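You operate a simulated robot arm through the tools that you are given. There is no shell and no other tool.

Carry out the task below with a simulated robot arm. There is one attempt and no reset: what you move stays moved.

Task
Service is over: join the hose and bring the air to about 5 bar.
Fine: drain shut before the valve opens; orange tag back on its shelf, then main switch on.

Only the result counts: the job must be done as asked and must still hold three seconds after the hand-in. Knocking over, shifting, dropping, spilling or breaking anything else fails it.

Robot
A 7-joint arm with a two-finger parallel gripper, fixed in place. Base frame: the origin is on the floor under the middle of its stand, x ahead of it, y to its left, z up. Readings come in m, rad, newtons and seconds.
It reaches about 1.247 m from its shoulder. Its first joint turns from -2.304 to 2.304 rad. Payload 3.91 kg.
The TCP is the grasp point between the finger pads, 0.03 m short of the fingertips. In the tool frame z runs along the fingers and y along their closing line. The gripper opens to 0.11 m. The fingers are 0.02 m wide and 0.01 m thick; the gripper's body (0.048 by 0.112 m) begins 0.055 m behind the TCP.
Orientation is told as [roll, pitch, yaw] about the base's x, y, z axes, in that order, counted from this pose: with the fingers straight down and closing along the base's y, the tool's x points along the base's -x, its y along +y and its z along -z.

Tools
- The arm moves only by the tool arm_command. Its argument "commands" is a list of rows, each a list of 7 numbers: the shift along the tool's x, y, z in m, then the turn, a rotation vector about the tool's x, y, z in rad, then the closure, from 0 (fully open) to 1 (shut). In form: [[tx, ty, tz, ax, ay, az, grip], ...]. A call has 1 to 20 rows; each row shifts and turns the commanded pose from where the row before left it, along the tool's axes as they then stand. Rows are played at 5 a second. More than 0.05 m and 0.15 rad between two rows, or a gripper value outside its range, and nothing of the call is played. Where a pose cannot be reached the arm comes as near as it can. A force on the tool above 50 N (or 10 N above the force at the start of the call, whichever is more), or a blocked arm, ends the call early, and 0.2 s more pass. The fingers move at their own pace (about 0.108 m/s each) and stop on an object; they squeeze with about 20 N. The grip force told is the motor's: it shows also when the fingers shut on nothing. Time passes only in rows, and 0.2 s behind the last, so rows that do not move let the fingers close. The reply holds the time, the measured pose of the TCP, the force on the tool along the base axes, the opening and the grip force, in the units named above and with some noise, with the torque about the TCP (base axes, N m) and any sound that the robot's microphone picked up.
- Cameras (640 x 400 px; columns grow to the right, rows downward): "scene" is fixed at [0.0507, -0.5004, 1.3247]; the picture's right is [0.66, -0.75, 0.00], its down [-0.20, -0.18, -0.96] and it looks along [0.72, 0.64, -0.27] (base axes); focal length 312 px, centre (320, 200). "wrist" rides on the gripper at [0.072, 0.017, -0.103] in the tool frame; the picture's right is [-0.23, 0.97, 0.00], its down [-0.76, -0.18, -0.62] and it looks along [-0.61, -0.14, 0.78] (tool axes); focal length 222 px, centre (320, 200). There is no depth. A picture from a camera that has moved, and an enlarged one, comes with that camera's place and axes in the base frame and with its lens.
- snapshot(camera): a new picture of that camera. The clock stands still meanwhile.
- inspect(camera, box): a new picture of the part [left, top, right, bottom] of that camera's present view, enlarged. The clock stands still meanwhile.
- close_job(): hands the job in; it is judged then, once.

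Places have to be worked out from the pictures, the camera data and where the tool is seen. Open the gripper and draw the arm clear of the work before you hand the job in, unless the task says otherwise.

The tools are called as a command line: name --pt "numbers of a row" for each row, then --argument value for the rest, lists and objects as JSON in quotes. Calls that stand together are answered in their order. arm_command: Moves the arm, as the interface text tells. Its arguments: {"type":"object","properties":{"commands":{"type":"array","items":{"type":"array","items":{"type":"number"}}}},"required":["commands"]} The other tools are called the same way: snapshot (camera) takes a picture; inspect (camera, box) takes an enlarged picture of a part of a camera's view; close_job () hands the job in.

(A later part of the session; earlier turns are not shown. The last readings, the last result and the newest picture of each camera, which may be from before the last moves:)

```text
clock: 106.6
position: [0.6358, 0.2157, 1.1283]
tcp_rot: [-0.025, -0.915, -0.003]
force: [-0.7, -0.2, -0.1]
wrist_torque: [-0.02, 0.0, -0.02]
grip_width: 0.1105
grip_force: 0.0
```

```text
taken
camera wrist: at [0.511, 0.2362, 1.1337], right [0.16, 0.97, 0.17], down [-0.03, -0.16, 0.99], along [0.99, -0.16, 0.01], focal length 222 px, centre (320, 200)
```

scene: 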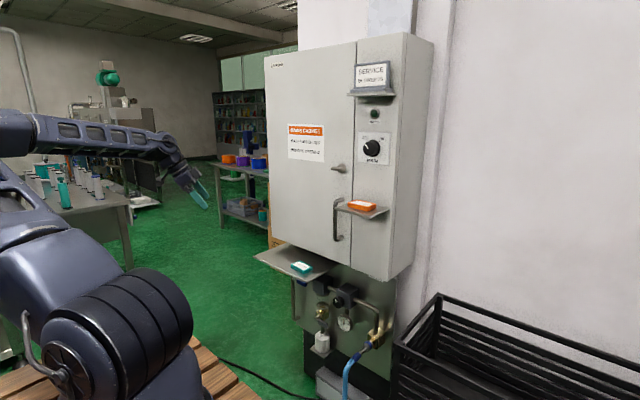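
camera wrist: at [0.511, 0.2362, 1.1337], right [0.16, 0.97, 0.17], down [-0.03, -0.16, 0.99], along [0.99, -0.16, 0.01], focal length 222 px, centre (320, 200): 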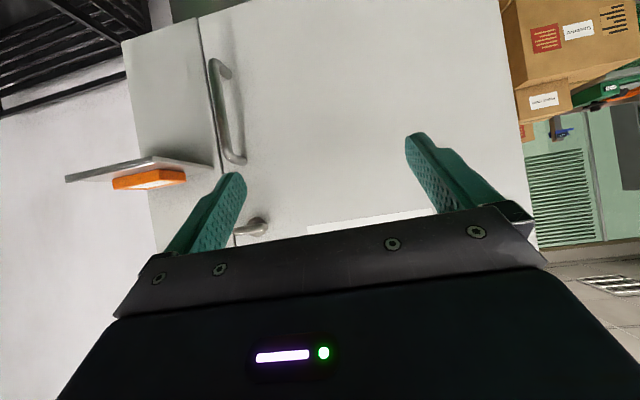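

inspect --camera "wrist" --box '[190, 40, 290, 250]'

inspect --camera "wrist" --box '[220, 200, 290, 250]'

inspect --camera "scene" --box '[325, 150, 365, 250]'

```text
1.90 times, centred on (240, 145) of wrist
camera zoom: at [0.511, 0.2362, 1.1337], right [0.16, 0.97, 0.17], down [-0.03, -0.16, 0.99], along [0.99, -0.16, 0.01], focal length 423 px, centre (472, 305)
```

zoom: 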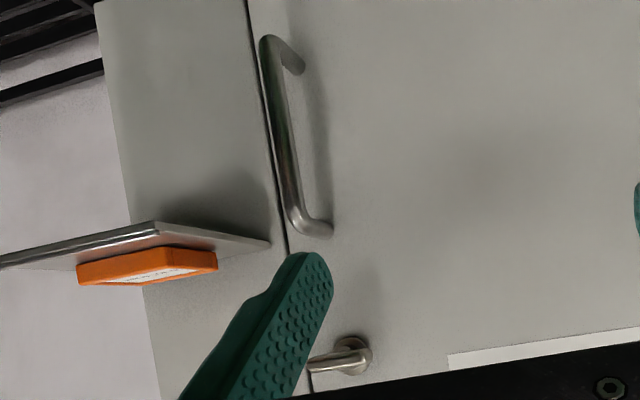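

```text
8.00 times, centred on (255, 225) of wrist
camera zoom: at [0.511, 0.2362, 1.1337], right [0.16, 0.97, 0.17], down [-0.03, -0.16, 0.99], along [0.99, -0.16, 0.01], focal length 1777 px, centre (840, 0)
```

zoom: 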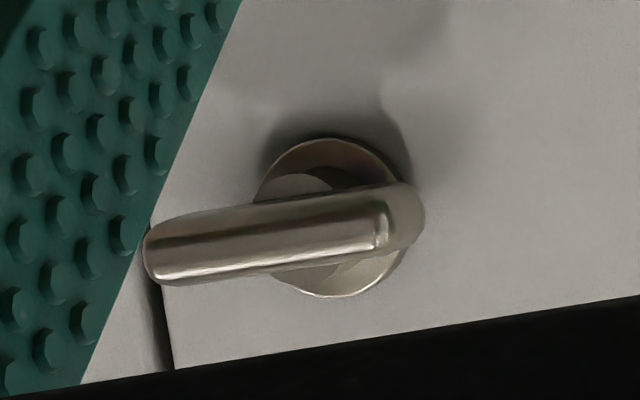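

```text
4.00 times, centred on (345, 200) of scene
camera zoom: at [0.0507, -0.5004, 1.3247], right [0.66, -0.75, 0.0], down [-0.2, -0.18, -0.96], along [0.72, 0.64, -0.27], focal length 1246 px, centre (220, 200)
```

zoom: 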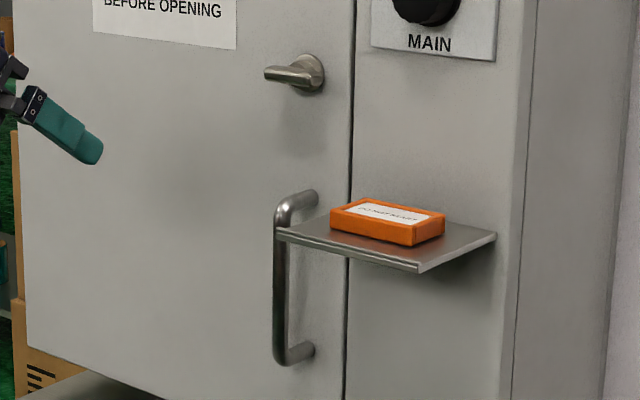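

The latch is a small T-handle at about (0.785, 0.0875, 1.159), standing across the seam; the door front is at x about 0.815, so the door bottom (about 0.84) passes well above the teal tag (top about 0.806). I move closer to the latch for an accurate look.

arm_command --pt "0 -0.03 0 0 -0.12 0 1" --pt "0 -0.03 0 0 -0.12 0 1" --pt "0 -0.03 0 0 -0.12 0 1" --pt "0 -0.02 0.02 0 -0.1 0 1" --pt "0 0 0.03 0 0 0 1" --pt "0 0 0 0 0 0 1"

snapshot --camera "wrist"

snapshot --camera "scene"

```text
clock: 108.0
position: [0.6822, 0.1066, 1.119]
tcp_rot: [-0.074, -1.374, 0.05]
force: [0.1, 0.6, -0.5]
wrist_torque: [0.0, -0.01, 0.01]
grip_width: 0.0001
grip_force: 20.8
```

```text
taken
camera wrist: at [0.5678, 0.1254, 1.0666], right [0.07, 0.98, 0.21], down [-0.47, -0.16, 0.87], along [0.88, -0.15, 0.45], focal length 222 px, centre (320, 200)
```

wrist: 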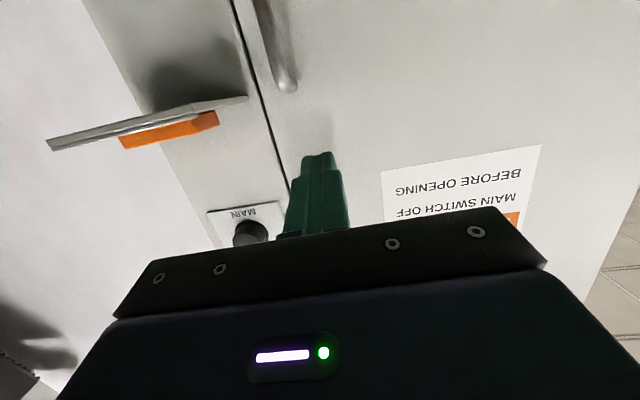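

```text
taken
```

scene: 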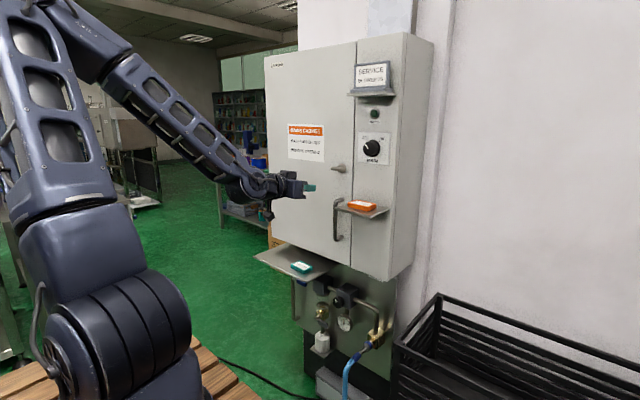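

The closed fingers hide the latch; I open them to look between.

arm_command --pt "0 0 0 0 0 0 0" --pt "0 0 0 0 0 0 0" --pt "0 0 0 0 0 0 0"

snapshot --camera "wrist"

inspect --camera "wrist" --box '[240, 130, 400, 240]'

inspect --camera "scene" --box '[320, 150, 360, 190]'

```text
clock: 108.8
position: [0.6823, 0.1059, 1.1185]
tcp_rot: [-0.073, -1.374, 0.049]
force: [0.0, -0.6, 0.3]
wrist_torque: [0.01, 0.0, 0.0]
grip_width: 0.1099
grip_force: 0.0
```

```text
taken
camera wrist: at [0.5676, 0.1252, 1.0667], right [0.07, 0.98, 0.21], down [-0.47, -0.15, 0.87], along [0.88, -0.15, 0.44], focal length 222 px, centre (320, 200)
```

wrist: 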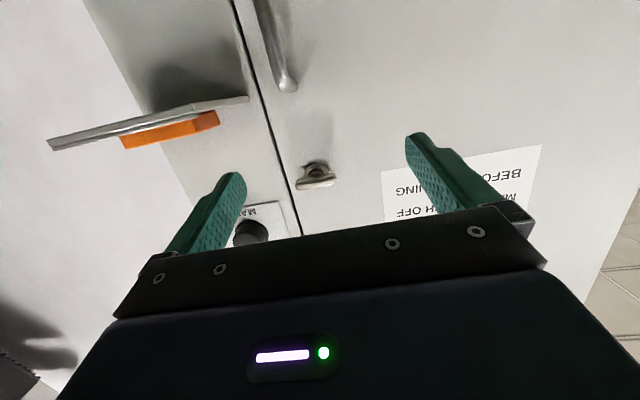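

```text
3.64 times, centred on (320, 185) of wrist
camera zoom: at [0.5676, 0.1252, 1.0667], right [0.07, 0.98, 0.21], down [-0.47, -0.15, 0.87], along [0.88, -0.15, 0.44], focal length 808 px, centre (320, 254)
```

zoom: 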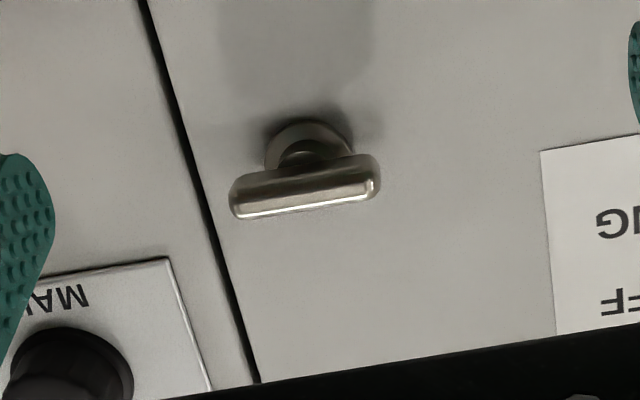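

```text
10.00 times, centred on (340, 170) of scene
camera zoom: at [0.0507, -0.5004, 1.3247], right [0.66, -0.75, 0.0], down [-0.2, -0.18, -0.96], along [0.72, 0.64, -0.27], focal length 3116 px, centre (120, 500)
```

zoom: 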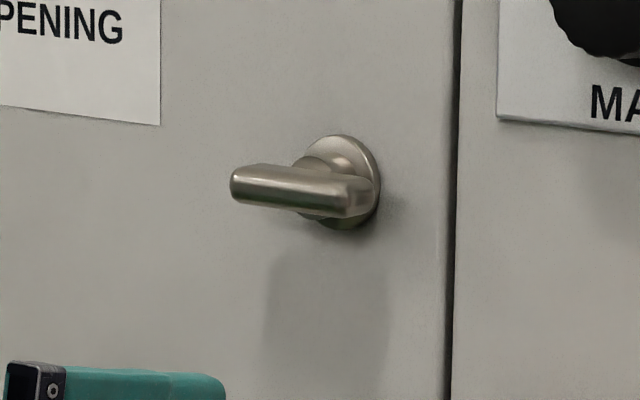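

The latch is a T-bar centred on its hub at (0.7915, 0.0846, 1.158), horizontal and entirely on the door. I test gently whether it turns: closed fingers under its right-hand end, nudging upward.

arm_command --pt "0 0 0 0 -0.13 0.024 1" --pt "-0.0115 -0.0185 0.018 0 0 0 1" --pt "-0.0115 -0.0185 0.018 0 0 0 1" --pt "0 0 0.025 0 0 0 1" --pt "0 0 0.02 0 0 0 1" --pt "0 0 0 0 0 0 1"

snapshot --camera "wrist"

inspect --camera "scene" --box '[310, 150, 370, 200]'

```text
clock: 110.2
position: [0.762, 0.0656, 1.1353]
tcp_rot: [0.144, -1.504, -0.168]
force: [-0.9, 0.9, 1.0]
wrist_torque: [0.02, -0.01, 0.02]
grip_width: 0.0
grip_force: 20.3
```

```text
taken
camera wrist: at [0.6557, 0.0864, 1.07], right [0.04, 0.97, 0.24], down [-0.58, -0.17, 0.8], along [0.82, -0.17, 0.55], focal length 222 px, centre (320, 200)
```

wrist: 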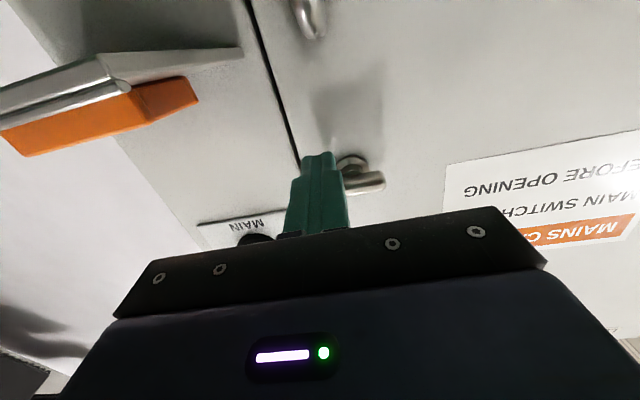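

```text
8.00 times, centred on (340, 175) of scene
camera zoom: at [0.0507, -0.5004, 1.3247], right [0.66, -0.75, 0.0], down [-0.2, -0.18, -0.96], along [0.72, 0.64, -0.27], focal length 2493 px, centre (160, 400)
```

zoom: 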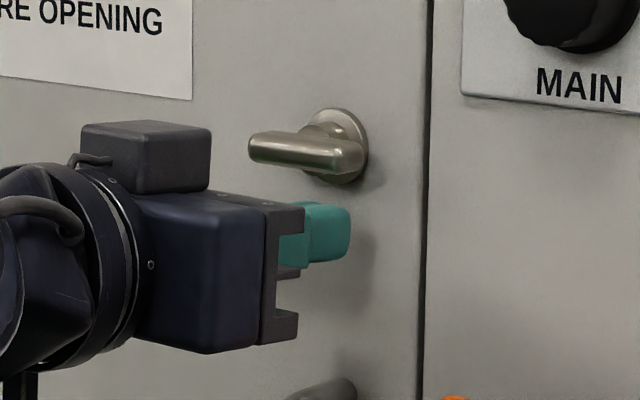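

The prong sits about 9 mm below the right end of the T-bar. I move slightly forward and push up gently.

arm_command --pt "0 0 0.006 0 0 0 1" --pt "-0.008 0 0 0 0 0 1" --pt "-0.004 0 0 0 0 0 1" --pt "-0.003 0 0 0 0 0 1"

inspect --camera "scene" --box '[310, 150, 370, 200]'

```text
clock: 111.2
position: [0.7701, 0.0657, 1.1496]
tcp_rot: [0.146, -1.504, -0.174]
force: [-1.3, -10.3, -6.4]
wrist_torque: [0.04, 0.11, -0.25]
grip_width: 0.0002
grip_force: 20.1
```

```text
8.00 times, centred on (340, 175) of scene
camera zoom: at [0.0507, -0.5004, 1.3247], right [0.66, -0.75, 0.0], down [-0.2, -0.18, -0.96], along [0.72, 0.64, -0.27], focal length 2493 px, centre (160, 400)
```

zoom: 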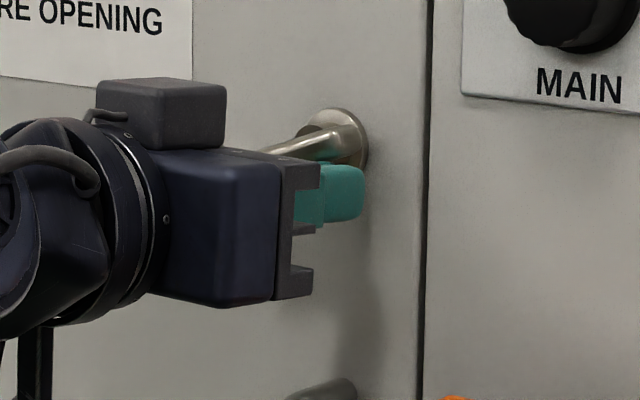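

The latch does turn (right end up, about 12 N), so the cabinet is meant to open. I continue along the arc until the T-bar is upright.

arm_command --pt "-0.005 -0.002 0 0 0 0 1" --pt "-0.0045 -0.0017 0 0 0 0 1" --pt "-0.007 0.0004 0 0 0 0 1" --pt "-0.0065 0.003 0 0 0 0 1"

inspect --camera "scene" --box '[310, 150, 370, 200]'

arm_command --pt "-0.0045 0.004 0 0 0 0 1" --pt "-0.0024 0.0033 0 0 0 0 1"

inspect --camera "scene" --box '[310, 150, 370, 200]'

inspect --camera "wrist" --box '[240, 130, 400, 240]'

```text
clock: 112.2
position: [0.7708, 0.066, 1.1731]
tcp_rot: [0.146, -1.505, -0.17]
force: [0.0, -0.6, 0.7]
wrist_torque: [-0.02, 0.06, 0.03]
grip_width: 0.0
grip_force: 19.9
```

```text
8.00 times, centred on (340, 175) of scene
camera zoom: at [0.0507, -0.5004, 1.3247], right [0.66, -0.75, 0.0], down [-0.2, -0.18, -0.96], along [0.72, 0.64, -0.27], focal length 2493 px, centre (160, 400)
```

zoom: 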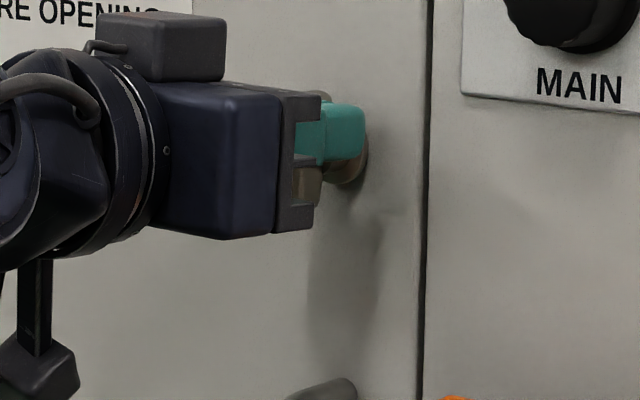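

```text
clock: 112.8
position: [0.7711, 0.0713, 1.1794]
tcp_rot: [0.134, -1.501, -0.163]
force: [-1.3, -19.8, -19.1]
wrist_torque: [-0.38, 0.37, -0.31]
grip_width: 0.0
grip_force: 19.9
```

```text
8.00 times, centred on (340, 175) of scene
camera zoom: at [0.0507, -0.5004, 1.3247], right [0.66, -0.75, 0.0], down [-0.2, -0.18, -0.96], along [0.72, 0.64, -0.27], focal length 2493 px, centre (160, 400)
```

zoom: 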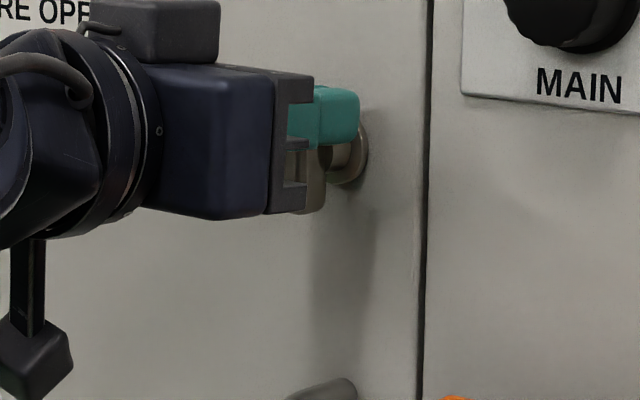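

```text
3.64 times, centred on (320, 185) of wrist
camera zoom: at [0.665, 0.0909, 1.1131], right [0.05, 0.97, 0.24], down [-0.57, -0.17, 0.8], along [0.82, -0.17, 0.55], focal length 808 px, centre (320, 254)
```

zoom: 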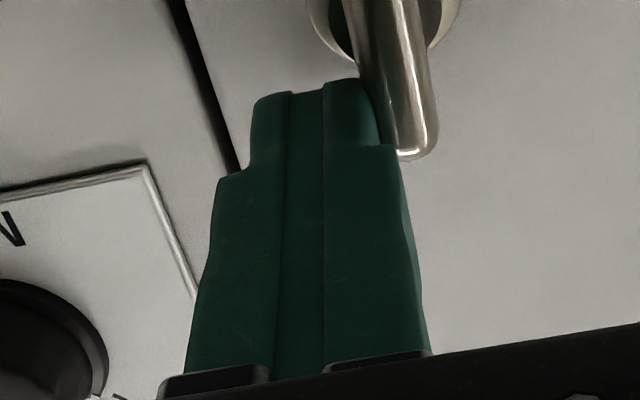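

The T-bar is upright and at its stop: unlatched. I withdraw, then go down to the door's D-handle (bar at about (0.78, 0.083), z 0.94 to 1.055), approaching low so that the hand stays clear of the tag shelf.

arm_command --pt "0 -0.003 0 0 0 0 1" --pt "0 0 -0.035 0 0 0 1" --pt "0 0 -0.035 0 0 0 1" --pt "0.0394 0.0048 0.01 0 0.14 0 1" --pt "0.0394 0.0048 0.01 0 0.14 0 1" --pt "0.0394 0.0048 0.01 0 0.14 0 0.55" --pt "0.0394 0.0048 0.01 0 0.14 0 0.55" --pt "0.0394 0.0048 0.01 0 0.14 0 0.55" --pt "0 0 0 0 0 0 0.55"

snapshot --camera "wrist"

snapshot --camera "scene"

```text
clock: 114.8
position: [0.6823, 0.0995, 0.9846]
tcp_rot: [0.013, -0.801, -0.036]
force: [-0.2, 0.3, -0.3]
wrist_torque: [0.0, 0.01, -0.01]
grip_width: 0.0494
grip_force: 0.0
```

```text
taken
camera wrist: at [0.5591, 0.1182, 1.0051], right [0.18, 0.97, 0.17], down [0.08, -0.19, 0.98], along [0.98, -0.17, -0.11], focal length 222 px, centre (320, 200)
```

wrist: 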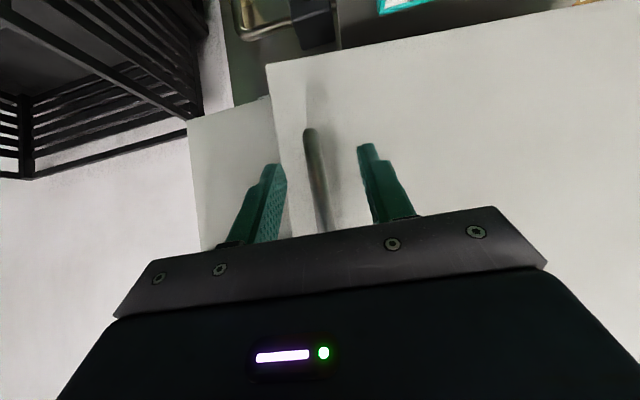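

```text
taken
```

scene: 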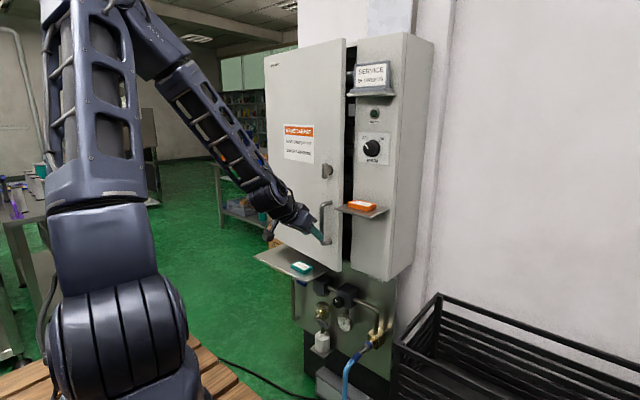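

The door has come ajar by itself. I look into the gap.

inspect --camera "scene" --box '[325, 30, 385, 160]'

inspect --camera "scene" --box '[325, 150, 385, 280]'

inspect --camera "scene" --box '[335, 30, 370, 80]'

```text
3.08 times, centred on (355, 95) of scene
camera zoom: at [0.0507, -0.5004, 1.3247], right [0.66, -0.75, 0.0], down [-0.2, -0.18, -0.96], along [0.72, 0.64, -0.27], focal length 959 px, centre (212, 523)
```

zoom: 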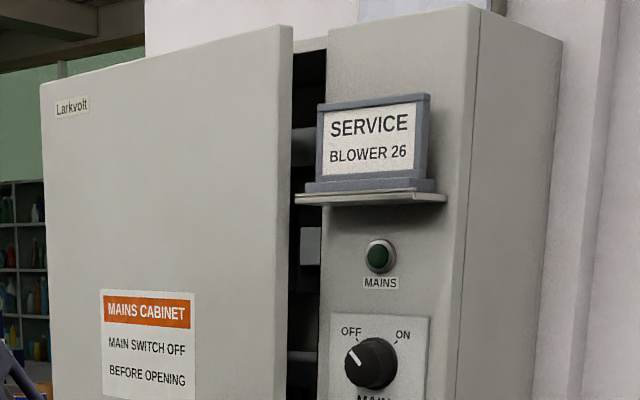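

```text
3.08 times, centred on (355, 215) of scene
camera zoom: at [0.0507, -0.5004, 1.3247], right [0.66, -0.75, 0.0], down [-0.2, -0.18, -0.96], along [0.72, 0.64, -0.27], focal length 959 px, centre (212, 154)
```

zoom: 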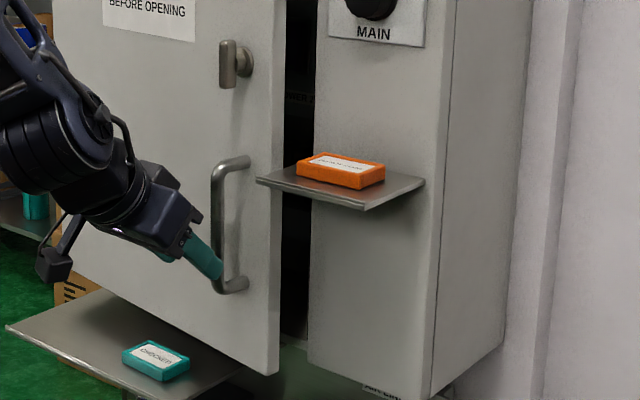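

```text
8.00 times, centred on (352, 55) of scene
camera zoom: at [0.0507, -0.5004, 1.3247], right [0.66, -0.75, 0.0], down [-0.2, -0.18, -0.96], along [0.72, 0.64, -0.27], focal length 2493 px, centre (60, 1360)
```

zoom: 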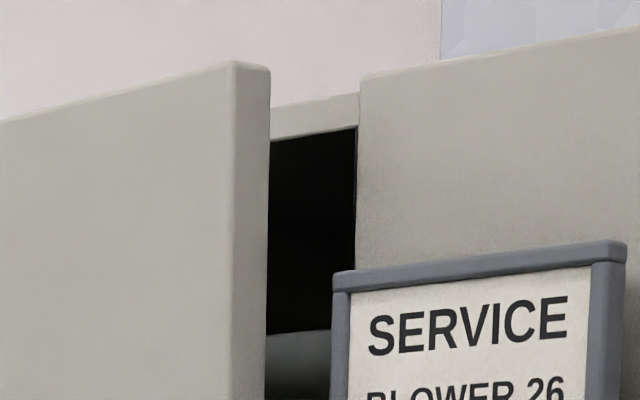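

There are fittings inside. I take the handle with the fingers to open the door wider and see properly.

arm_command --pt "-0.0124 -0.0048 0.0272 0 0 0 0.55" --pt "-0.0124 -0.0048 0.0272 0 0 0 0.55" --pt "0 0 0 0 0 0 1" --pt "0 0 0 0 0 0 1" --pt "0 0 0 0 0 0 1"

snapshot --camera "wrist"

inspect --camera "scene" --box '[290, 170, 390, 280]'

```text
clock: 116.0
position: [0.7388, 0.085, 0.9663]
tcp_rot: [0.013, -0.805, -0.037]
force: [-2.3, -11.5, 3.4]
wrist_torque: [-1.12, 0.04, -0.18]
grip_width: 0.014
grip_force: 44.5
```

```text
taken
camera wrist: at [0.6153, 0.1058, 0.986], right [0.18, 0.97, 0.17], down [0.07, -0.19, 0.98], along [0.98, -0.17, -0.11], focal length 222 px, centre (320, 200)
```

wrist: 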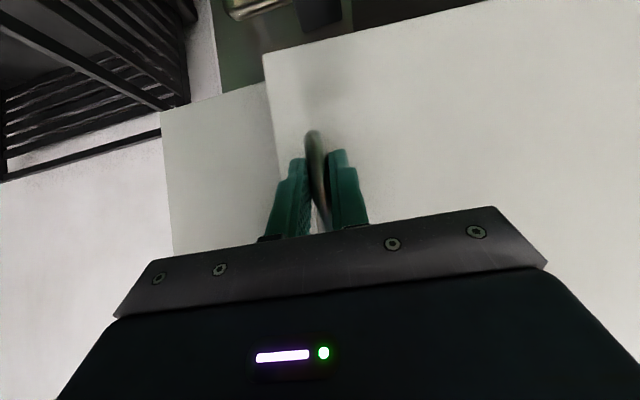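

```text
3.64 times, centred on (340, 225) of scene
camera zoom: at [0.0507, -0.5004, 1.3247], right [0.66, -0.75, 0.0], down [-0.2, -0.18, -0.96], along [0.72, 0.64, -0.27], focal length 1133 px, centre (247, 109)
```

zoom: 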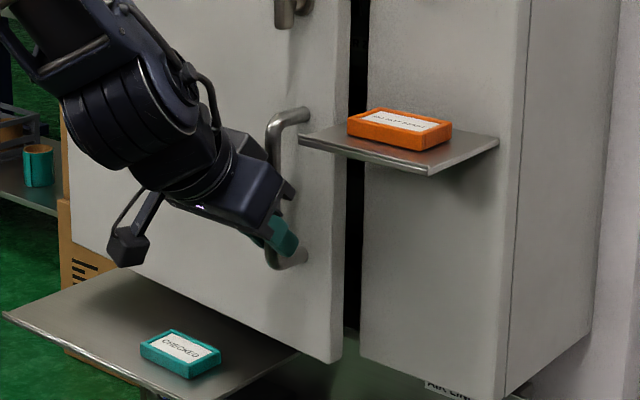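

The handle is gripped (bar 14 mm). I swing the door along its arc, hinge at about (0.815, 0.448).

arm_command --pt "0.0109 0.0053 -0.0112 0 0 0 1" --pt "0.0109 0.0053 -0.0112 0 0 0 1" --pt "0.012 0.0057 -0.0123 0 0 0 1" --pt "0.012 0.0058 -0.0123 0 0 0 1" --pt "0.0117 0.0075 -0.012 0 0 0 1" --pt "0.0116 0.0075 -0.012 0 0 0 1" --pt "0 0 0 0 0 0 1"

snapshot --camera "scene"

inspect --camera "scene" --box '[300, 20, 400, 280]'

```text
clock: 116.7
position: [0.7056, 0.0961, 0.9666]
tcp_rot: [0.013, -0.803, -0.044]
force: [-2.2, -8.5, 5.4]
wrist_torque: [-0.77, -0.36, -0.34]
grip_width: 0.014
grip_force: 45.0
stopped in row 3: the force on the tool passed its limit at 54 N (the readings are from after the stop); the commanded pose is now the measured one
```

```text
taken
```

scene: 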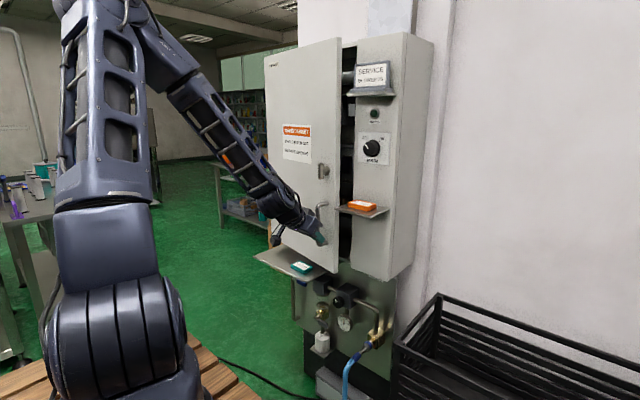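

```text
1.54 times, centred on (350, 150) of scene
camera zoom: at [0.0507, -0.5004, 1.3247], right [0.66, -0.75, 0.0], down [-0.2, -0.18, -0.96], along [0.72, 0.64, -0.27], focal length 479 px, centre (274, 277)
```

zoom: 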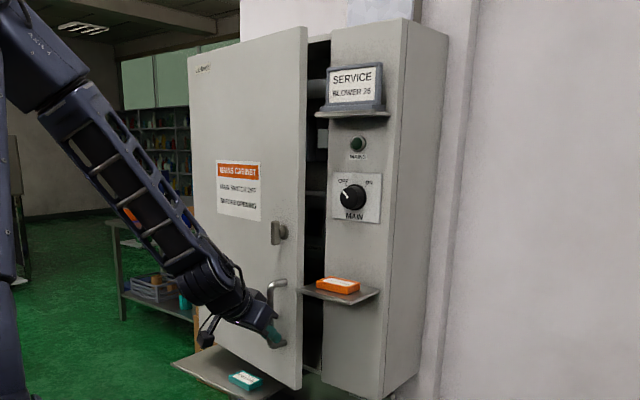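

The pull was a little fast for the door. I continue in smaller steps.

arm_command --pt "0.0046 0.0022 -0.0047 0 0 0 1" --pt "0.0046 0.0022 -0.0047 0 0 0 1" --pt "0.0046 0.0024 -0.0047 0 0 0 1" --pt "0.0046 0.0026 -0.0047 0 0 0 1" --pt "0.0046 0.0027 -0.0047 0 0 0 1" --pt "0.0046 0.0028 -0.0047 0 0 0 1" --pt "0.0046 0.003 -0.0047 0 0 0 1" --pt "0.0046 0.0032 -0.0047 0 0 0 1" --pt "0.0046 0.0034 -0.0047 0 0 0 1" --pt "0.0046 0.0036 -0.0047 0 0 0 1"

inspect --camera "scene" --box '[290, 20, 400, 280]'

```text
clock: 118.9
position: [0.6384, 0.124, 0.9657]
tcp_rot: [0.01, -0.802, -0.041]
force: [-23.7, -39.9, 8.7]
wrist_torque: [-0.94, 0.24, -0.47]
grip_width: 0.0138
grip_force: 45.4
```

```text
1.54 times, centred on (345, 150) of scene
camera zoom: at [0.0507, -0.5004, 1.3247], right [0.66, -0.75, 0.0], down [-0.2, -0.18, -0.96], along [0.72, 0.64, -0.27], focal length 479 px, centre (282, 277)
```

zoom: 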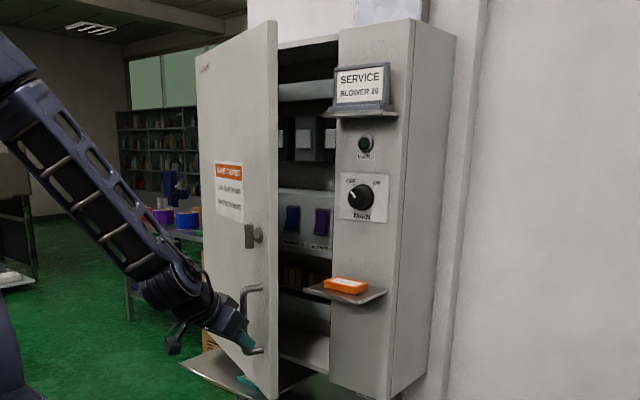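

The door is well open; inside there are rows of equipment. I enlarge the interior.

inspect --camera "scene" --box '[335, 30, 375, 130]'

inspect --camera "scene" --box '[335, 130, 385, 190]'

inspect --camera "scene" --box '[330, 180, 385, 280]'

inspect --camera "scene" --box '[260, 220, 380, 300]'

```text
4.00 times, centred on (355, 80) of scene
camera zoom: at [0.0507, -0.5004, 1.3247], right [0.66, -0.75, 0.0], down [-0.2, -0.18, -0.96], along [0.72, 0.64, -0.27], focal length 1246 px, centre (180, 680)
```

zoom: 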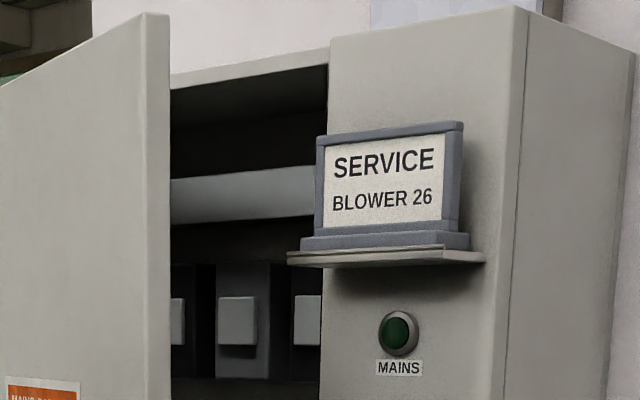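

```text
6.67 times, centred on (360, 160) of scene
camera zoom: at [0.0507, -0.5004, 1.3247], right [0.66, -0.75, 0.0], down [-0.2, -0.18, -0.96], along [0.72, 0.64, -0.27], focal length 2077 px, centre (53, 467)
```

zoom: 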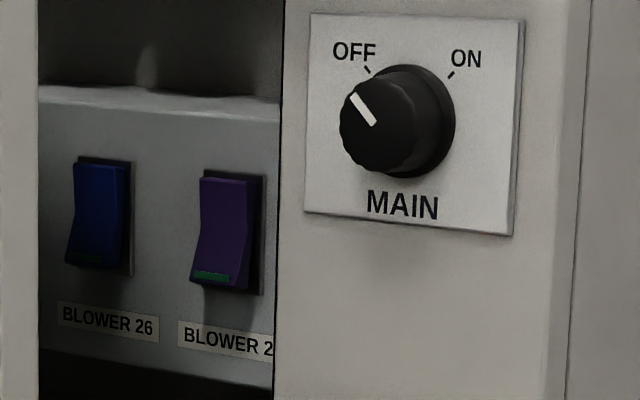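

```text
4.00 times, centred on (358, 230) of scene
camera zoom: at [0.0507, -0.5004, 1.3247], right [0.66, -0.75, 0.0], down [-0.2, -0.18, -0.96], along [0.72, 0.64, -0.27], focal length 1246 px, centre (170, 80)
```

zoom: 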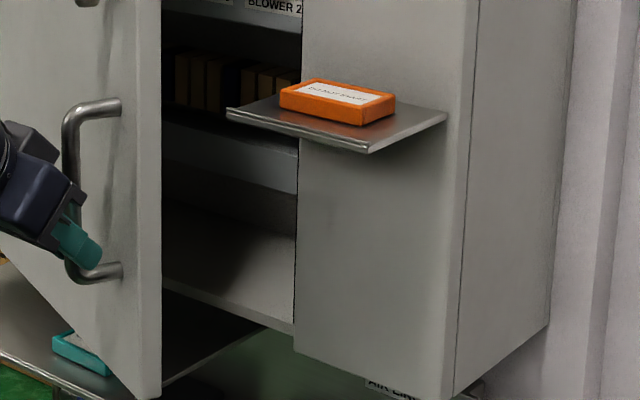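

```text
5.00 times, centred on (320, 260) of scene
camera zoom: at [0.0507, -0.5004, 1.3247], right [0.66, -0.75, 0.0], down [-0.2, -0.18, -0.96], along [0.72, 0.64, -0.27], focal length 1558 px, centre (320, -100)
```

zoom: 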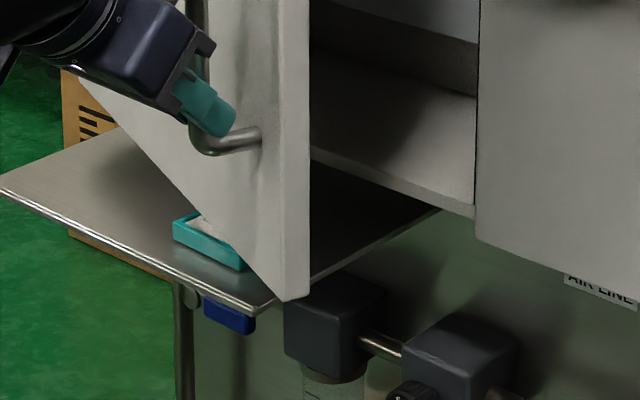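

Inside are the breakers and an open bottom compartment. I release the handle, back away and look in with the wrist camera.

arm_command --pt "0 0 0 0 0 0 0.55" --pt "0 0 0 0 0 0 0.5" --pt "0 0 -0.03 0 0 0 0.5" --pt "0 0 -0.04 0 0 0 0.5" --pt "0 -0.03 0 0 0 0 0.5" --pt "0 -0.04 0 0 -0.1 0 0.5" --pt "0 -0.04 0 0 -0.1 0 0.5" --pt "0 -0.03 0 0 0 0 0" --pt "0 0 0 0 0 0 0"

snapshot --camera "wrist"

snapshot --camera "scene"

```text
clock: 120.9
position: [0.6693, 0.0244, 1.038]
tcp_rot: [0.015, -1.001, -0.046]
force: [-0.2, -0.1, 0.8]
wrist_torque: [0.02, -0.03, 0.02]
grip_width: 0.1099
grip_force: 0.1
out of reach, approached as far as the arm can: row 5, 6, 7, 8
```

```text
taken
camera wrist: at [0.5444, 0.0455, 1.0331], right [0.15, 0.97, 0.2], down [-0.12, -0.18, 0.98], along [0.98, -0.17, 0.09], focal length 222 px, centre (320, 200)
```

wrist: 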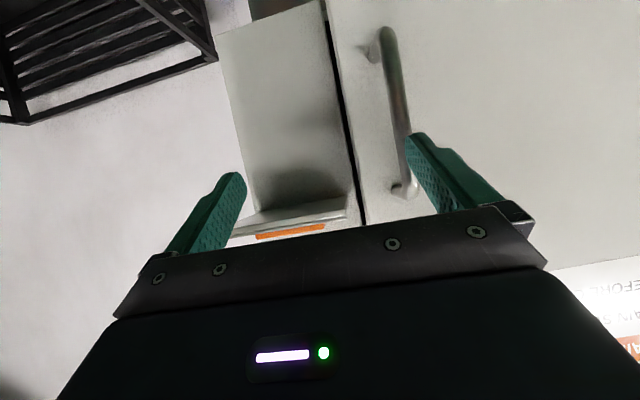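

```text
taken
```

scene: 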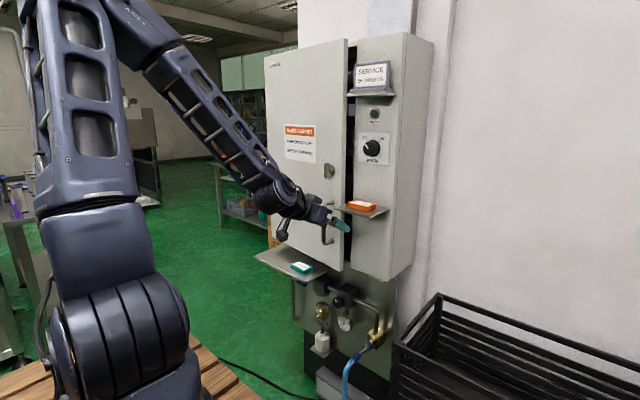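

The door has gone back to ajar, apparently nudged by the hand as the arm avoided a limit. I check that the teal tag has not been touched, and see how near my fingers are to the tag shelf.

inspect --camera "scene" --box '[270, 240, 370, 330]'

inspect --camera "scene" --box '[310, 180, 390, 250]'

```text
4.44 times, centred on (320, 285) of scene
camera zoom: at [0.0507, -0.5004, 1.3247], right [0.66, -0.75, 0.0], down [-0.2, -0.18, -0.96], along [0.72, 0.64, -0.27], focal length 1385 px, centre (320, -178)
```

zoom: 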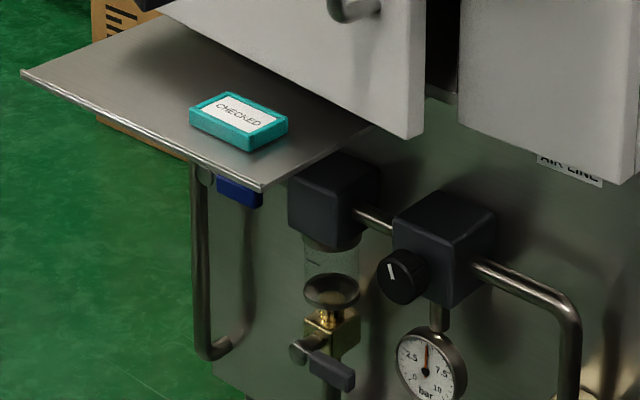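

```text
5.71 times, centred on (350, 215) of scene
camera zoom: at [0.0507, -0.5004, 1.3247], right [0.66, -0.75, 0.0], down [-0.2, -0.18, -0.96], along [0.72, 0.64, -0.27], focal length 1780 px, centre (149, 114)
```

zoom: 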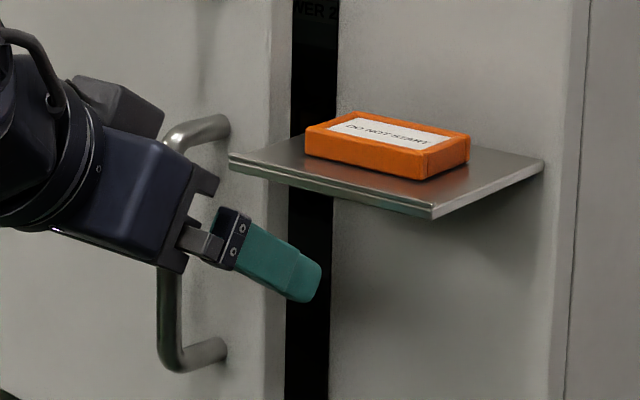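

Nothing else has moved. I want one clear look inside before deciding, so I take the handle again, this time with the hand turned to come from the left, where the arm has more room to swing the door wide.

arm_command --pt "0 0.037 0 0 0 0 0.3" --pt "0 0.037 0 0 0 0 0.5" --pt "0 0.037 0 0 0 0 0.64" --pt "0 0.03 0 0.1 0.025 0.064 0.64" --pt "0 0.0 0 0.1 0.025 0.064 0.64" --pt "0 0 0 0.1 0.025 0.064 0.64" --pt "0 0 0 0.1 0.025 0.064 0.64" --pt "0 0 0 0 0 0 0.64"

snapshot --camera "wrist"

snapshot --camera "scene"

```text
clock: 122.7
position: [0.6729, 0.1665, 1.0403]
tcp_rot: [-0.026, -0.902, -0.49]
force: [-0.4, -0.3, -0.3]
wrist_torque: [-0.03, 0.0, 0.02]
grip_width: 0.0394
grip_force: 0.0
```

```text
taken
camera wrist: at [0.5722, 0.2426, 1.0476], right [0.6, 0.78, 0.16], down [-0.09, -0.13, 0.99], along [0.8, -0.61, -0.01], focal length 222 px, centre (320, 200)
```

wrist: 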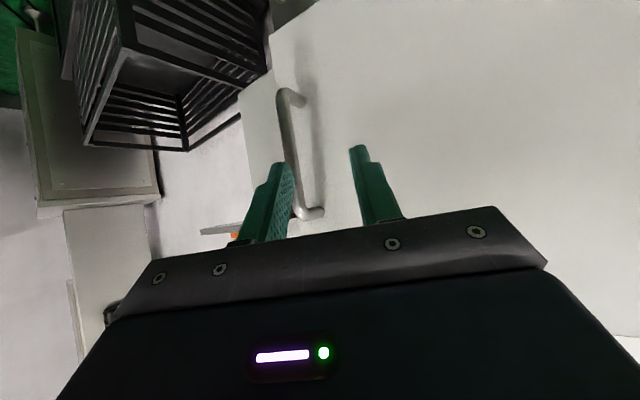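

```text
taken
```

scene: 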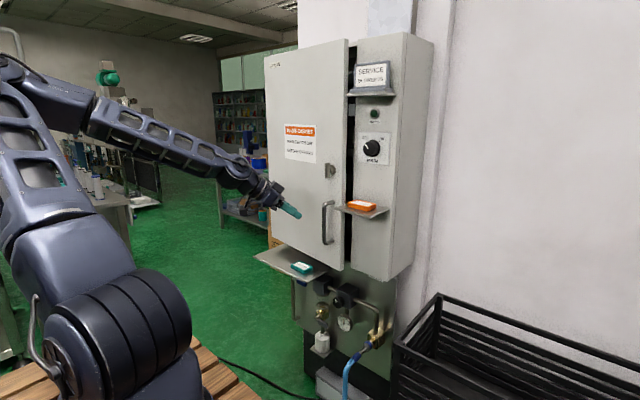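

The hand now comes from the left. I line up with the bar and move in.

arm_command --pt "-0.0006 -0.0203 0.0212 0 0 0 0.64" --pt "-0.0006 -0.0203 0.0212 0 0 0 0.64" --pt "0 0 0 0 0 0 0.64"

snapshot --camera "wrist"

```text
clock: 123.5
position: [0.6824, 0.1127, 1.0174]
tcp_rot: [-0.024, -0.901, -0.488]
force: [0.4, -1.1, -0.4]
wrist_torque: [-0.03, 0.0, 0.01]
grip_width: 0.0395
grip_force: 0.1
```

```text
taken
camera wrist: at [0.5811, 0.1891, 1.0236], right [0.6, 0.79, 0.16], down [-0.09, -0.13, 0.99], along [0.8, -0.6, -0.01], focal length 222 px, centre (320, 200)
```

wrist: 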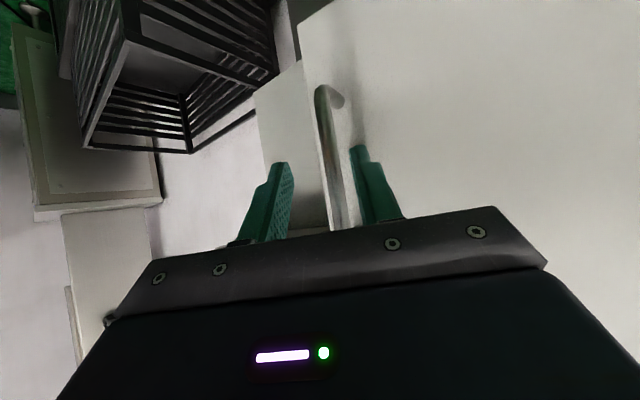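

The bar is between the fingers, slightly left of centre. I correct 5 mm, advance and close.

arm_command --pt "0 0.005 0.02 0 0 0 0.64" --pt "0 0 0.03 0 0 0 0.64" --pt "0 0 0 0 0 0 1" --pt "0 0 0 0 0 0 1" --pt "0 0 0 0 0 0 1"

snapshot --camera "wrist"

```text
clock: 124.7
position: [0.72, 0.0992, 0.9874]
tcp_rot: [-0.024, -0.903, -0.489]
force: [-2.2, -6.8, -2.1]
wrist_torque: [0.42, -0.54, -0.22]
grip_width: 0.0137
grip_force: 44.7
```

```text
taken
camera wrist: at [0.6181, 0.175, 0.9934], right [0.6, 0.78, 0.16], down [-0.09, -0.13, 0.99], along [0.8, -0.61, -0.01], focal length 222 px, centre (320, 200)
```

wrist: 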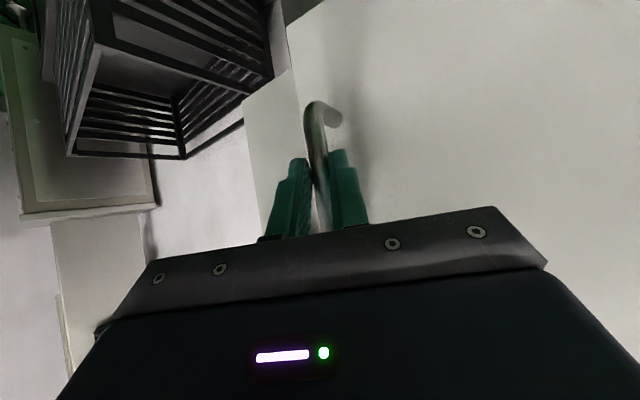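

Gripped. I swing the door slowly along its arc, to about 30 degrees first.

arm_command --pt "0.00548 -0.00253 -0.00691 0 0 0 1" --pt "0.00552 -0.00231 -0.00695 0 0 0 1" --pt "0.00555 -0.00208 -0.007 0 0 0 1" --pt "0.00559 -0.00186 -0.00704 0 0 0 1" --pt "0.00561 -0.00163 -0.00707 0 0 0 1" --pt "0.00564 -0.00141 -0.0071 0 0 0 1" --pt "0.00566 -0.00118 -0.00712 0 0 0 1" --pt "0.00567 -0.00095 -0.00715 0 0 0 1" --pt "0.00569 -0.00072 -0.00716 0 0 0 1" --pt "0.0057 -0.0005 -0.00717 0 0 0 1" --pt "0.0057 -0.00027 -0.00718 0 0 0 1" --pt "0.0057 -4e-05 -0.00718 0 0 0 1" --pt "0.0057 0.00019 -0.00718 0 0 0 1" --pt "0.0057 0.00042 -0.00718 0 0 0 1" --pt "0.00569 0.00065 -0.00717 0 0 0 1" --pt "0.00568 0.00088 -0.00715 0 0 0 1"

snapshot --camera "scene"

```text
clock: 127.1
position: [0.6234, 0.1378, 0.9858]
tcp_rot: [-0.02, -0.903, -0.489]
force: [3.1, 4.3, -0.7]
wrist_torque: [0.42, -0.65, -0.11]
grip_width: 0.0136
grip_force: 44.9
stopped in row 12: the force on the tool passed its limit at 50 N (the readings are from after the stop); the commanded pose is now the measured one
```

```text
taken
```

scene: 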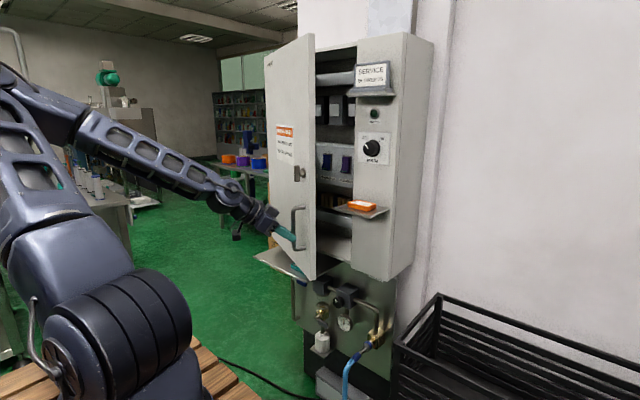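

The door is at about 30 degrees. I look inside again from the scene camera.

inspect --camera "scene" --box '[305, 40, 385, 160]'

inspect --camera "scene" --box '[310, 130, 380, 200]'

inspect --camera "scene" --box '[305, 190, 385, 280]'

```text
3.33 times, centred on (345, 100) of scene
camera zoom: at [0.0507, -0.5004, 1.3247], right [0.66, -0.75, 0.0], down [-0.2, -0.18, -0.96], along [0.72, 0.64, -0.27], focal length 1039 px, centre (237, 533)
```

zoom: 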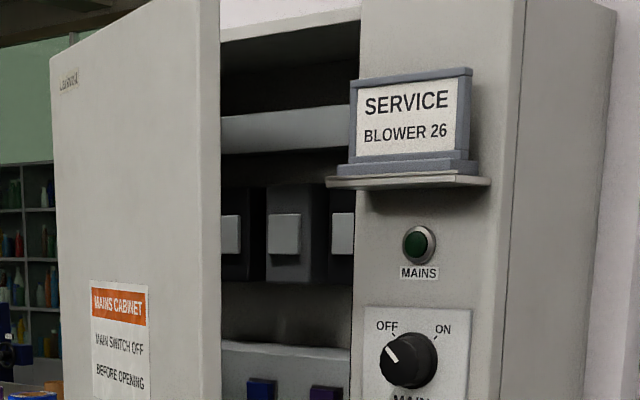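

```text
5.71 times, centred on (345, 165) of scene
camera zoom: at [0.0507, -0.5004, 1.3247], right [0.66, -0.75, 0.0], down [-0.2, -0.18, -0.96], along [0.72, 0.64, -0.27], focal length 1780 px, centre (177, 400)
```

zoom: 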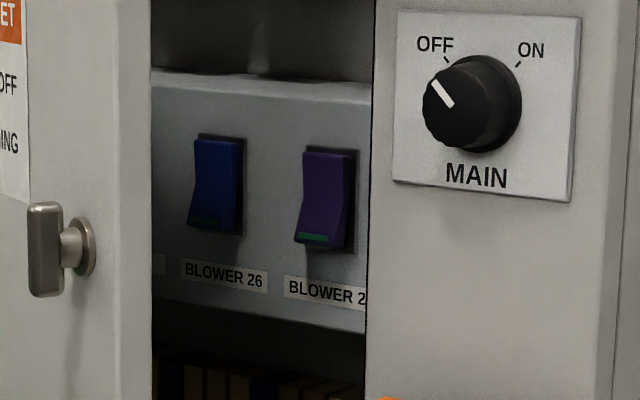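

```text
4.44 times, centred on (345, 235) of scene
camera zoom: at [0.0507, -0.5004, 1.3247], right [0.66, -0.75, 0.0], down [-0.2, -0.18, -0.96], along [0.72, 0.64, -0.27], focal length 1385 px, centre (209, 44)
```

zoom: 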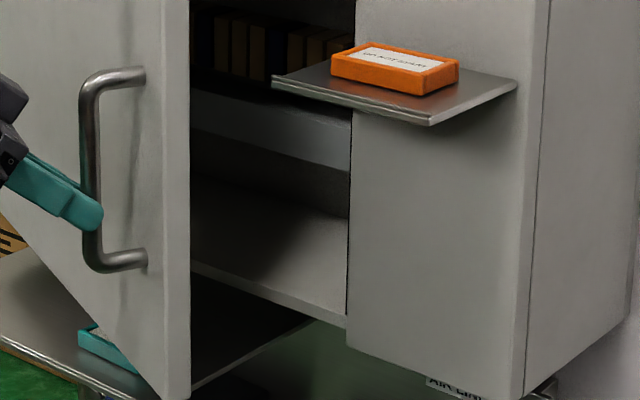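

The right half shows breakers and an empty bottom compartment. I open further to see the rest, including the inside of the door.

arm_command --pt "0.0057 0.00042 -0.00718 0 0 0 1" --pt "0.00569 0.00065 -0.00717 0 0 0 1" --pt "0.00568 0.00088 -0.00715 0 0 0 1" --pt "0.00566 0.00111 -0.00713 0 0 0 1" --pt "0.00564 0.00134 -0.00711 0 0 0 1" --pt "0.00562 0.00156 -0.00708 0 0 0 1" --pt "0.00559 0.00179 -0.00705 0 0 0 1" --pt "0.00556 0.00201 -0.00701 0 0 0 1" --pt "0.00553 0.00223 -0.00697 0 0 0 1" --pt "0.0055 0.00246 -0.00692 0 0 0 1" --pt "0.00546 0.00268 -0.00687 0 0 0 1" --pt "0.00541 0.00289 -0.00682 0 0 0 1" --pt "0.00537 0.00311 -0.00676 0 0 0 1" --pt "0.00532 0.00333 -0.0067 0 0 0 1" --pt "0.00526 0.00354 -0.00663 0 0 0 1" --pt "0.00521 0.00375 -0.00656 0 0 0 1" --pt "0.00515 0.00396 -0.00648 0 0 0 1" --pt "0.00508 0.00416 -0.0064 0 0 0 1"

snapshot --camera "scene"

```text
clock: 130.7
position: [0.5137, 0.2393, 0.9851]
tcp_rot: [-0.022, -0.904, -0.491]
force: [-12.3, -10.0, 14.9]
wrist_torque: [-0.12, -0.52, -0.65]
grip_width: 0.0137
grip_force: 45.1
stopped in row 17: the force on the tool passed its limit at 51 N (the readings are from after the stop); the commanded pose is now the measured one
```

```text
taken
```

scene: 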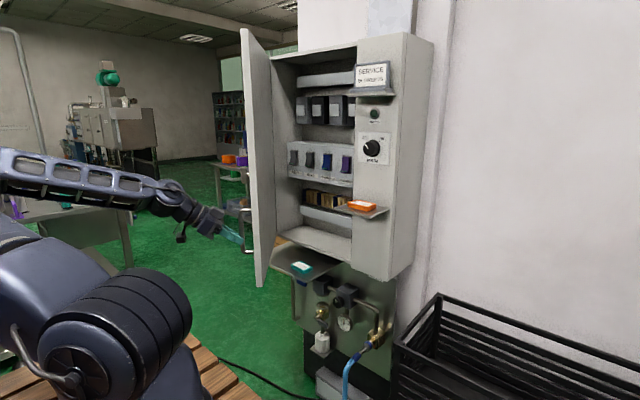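

Now the interior is fully visible. I enlarge every part of it, and the inside of the door.

inspect --camera "scene" --box '[270, 50, 370, 130]'

inspect --camera "scene" --box '[280, 135, 360, 195]'

inspect --camera "scene" --box '[275, 180, 365, 265]'

inspect --camera "scene" --box '[230, 30, 290, 290]'

```text
5.00 times, centred on (320, 90) of scene
camera zoom: at [0.0507, -0.5004, 1.3247], right [0.66, -0.75, 0.0], down [-0.2, -0.18, -0.96], along [0.72, 0.64, -0.27], focal length 1558 px, centre (320, 750)
```

zoom: 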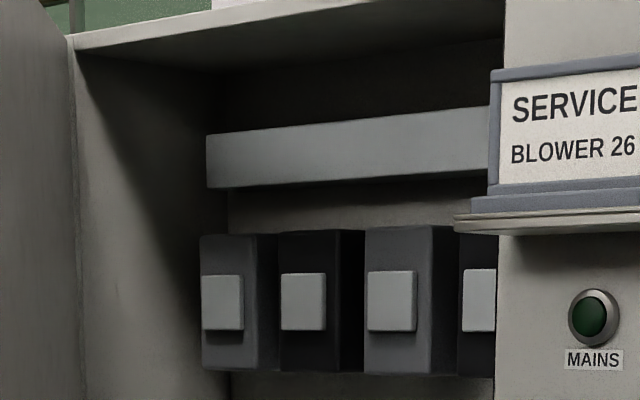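

```text
6.67 times, centred on (320, 165) of scene
camera zoom: at [0.0507, -0.5004, 1.3247], right [0.66, -0.75, 0.0], down [-0.2, -0.18, -0.96], along [0.72, 0.64, -0.27], focal length 2077 px, centre (320, 433)
```

zoom: 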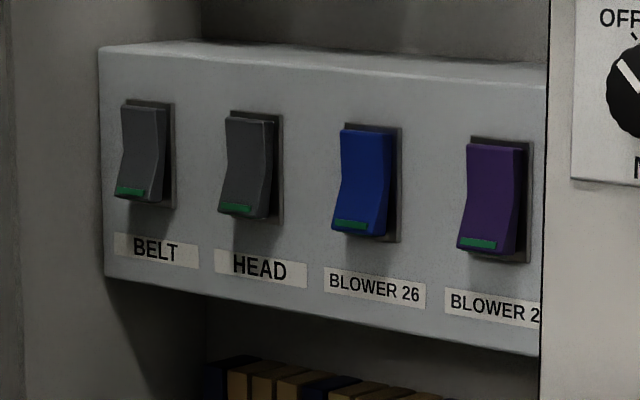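

```text
4.71 times, centred on (320, 222) of scene
camera zoom: at [0.0507, -0.5004, 1.3247], right [0.66, -0.75, 0.0], down [-0.2, -0.18, -0.96], along [0.72, 0.64, -0.27], focal length 1466 px, centre (320, 94)
```

zoom: 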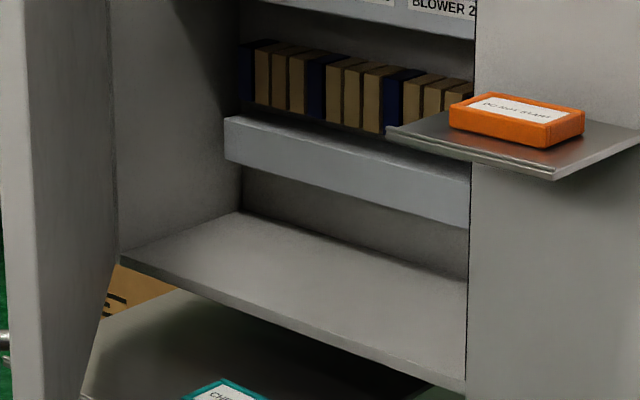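

```text
1.54 times, centred on (260, 160) of scene
camera zoom: at [0.0507, -0.5004, 1.3247], right [0.66, -0.75, 0.0], down [-0.2, -0.18, -0.96], along [0.72, 0.64, -0.27], focal length 479 px, centre (412, 262)
```

zoom: 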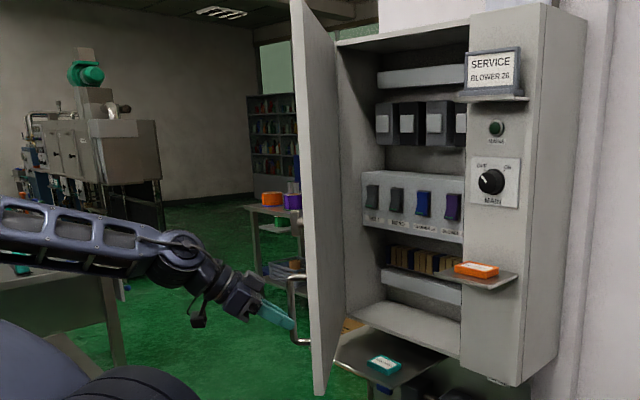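

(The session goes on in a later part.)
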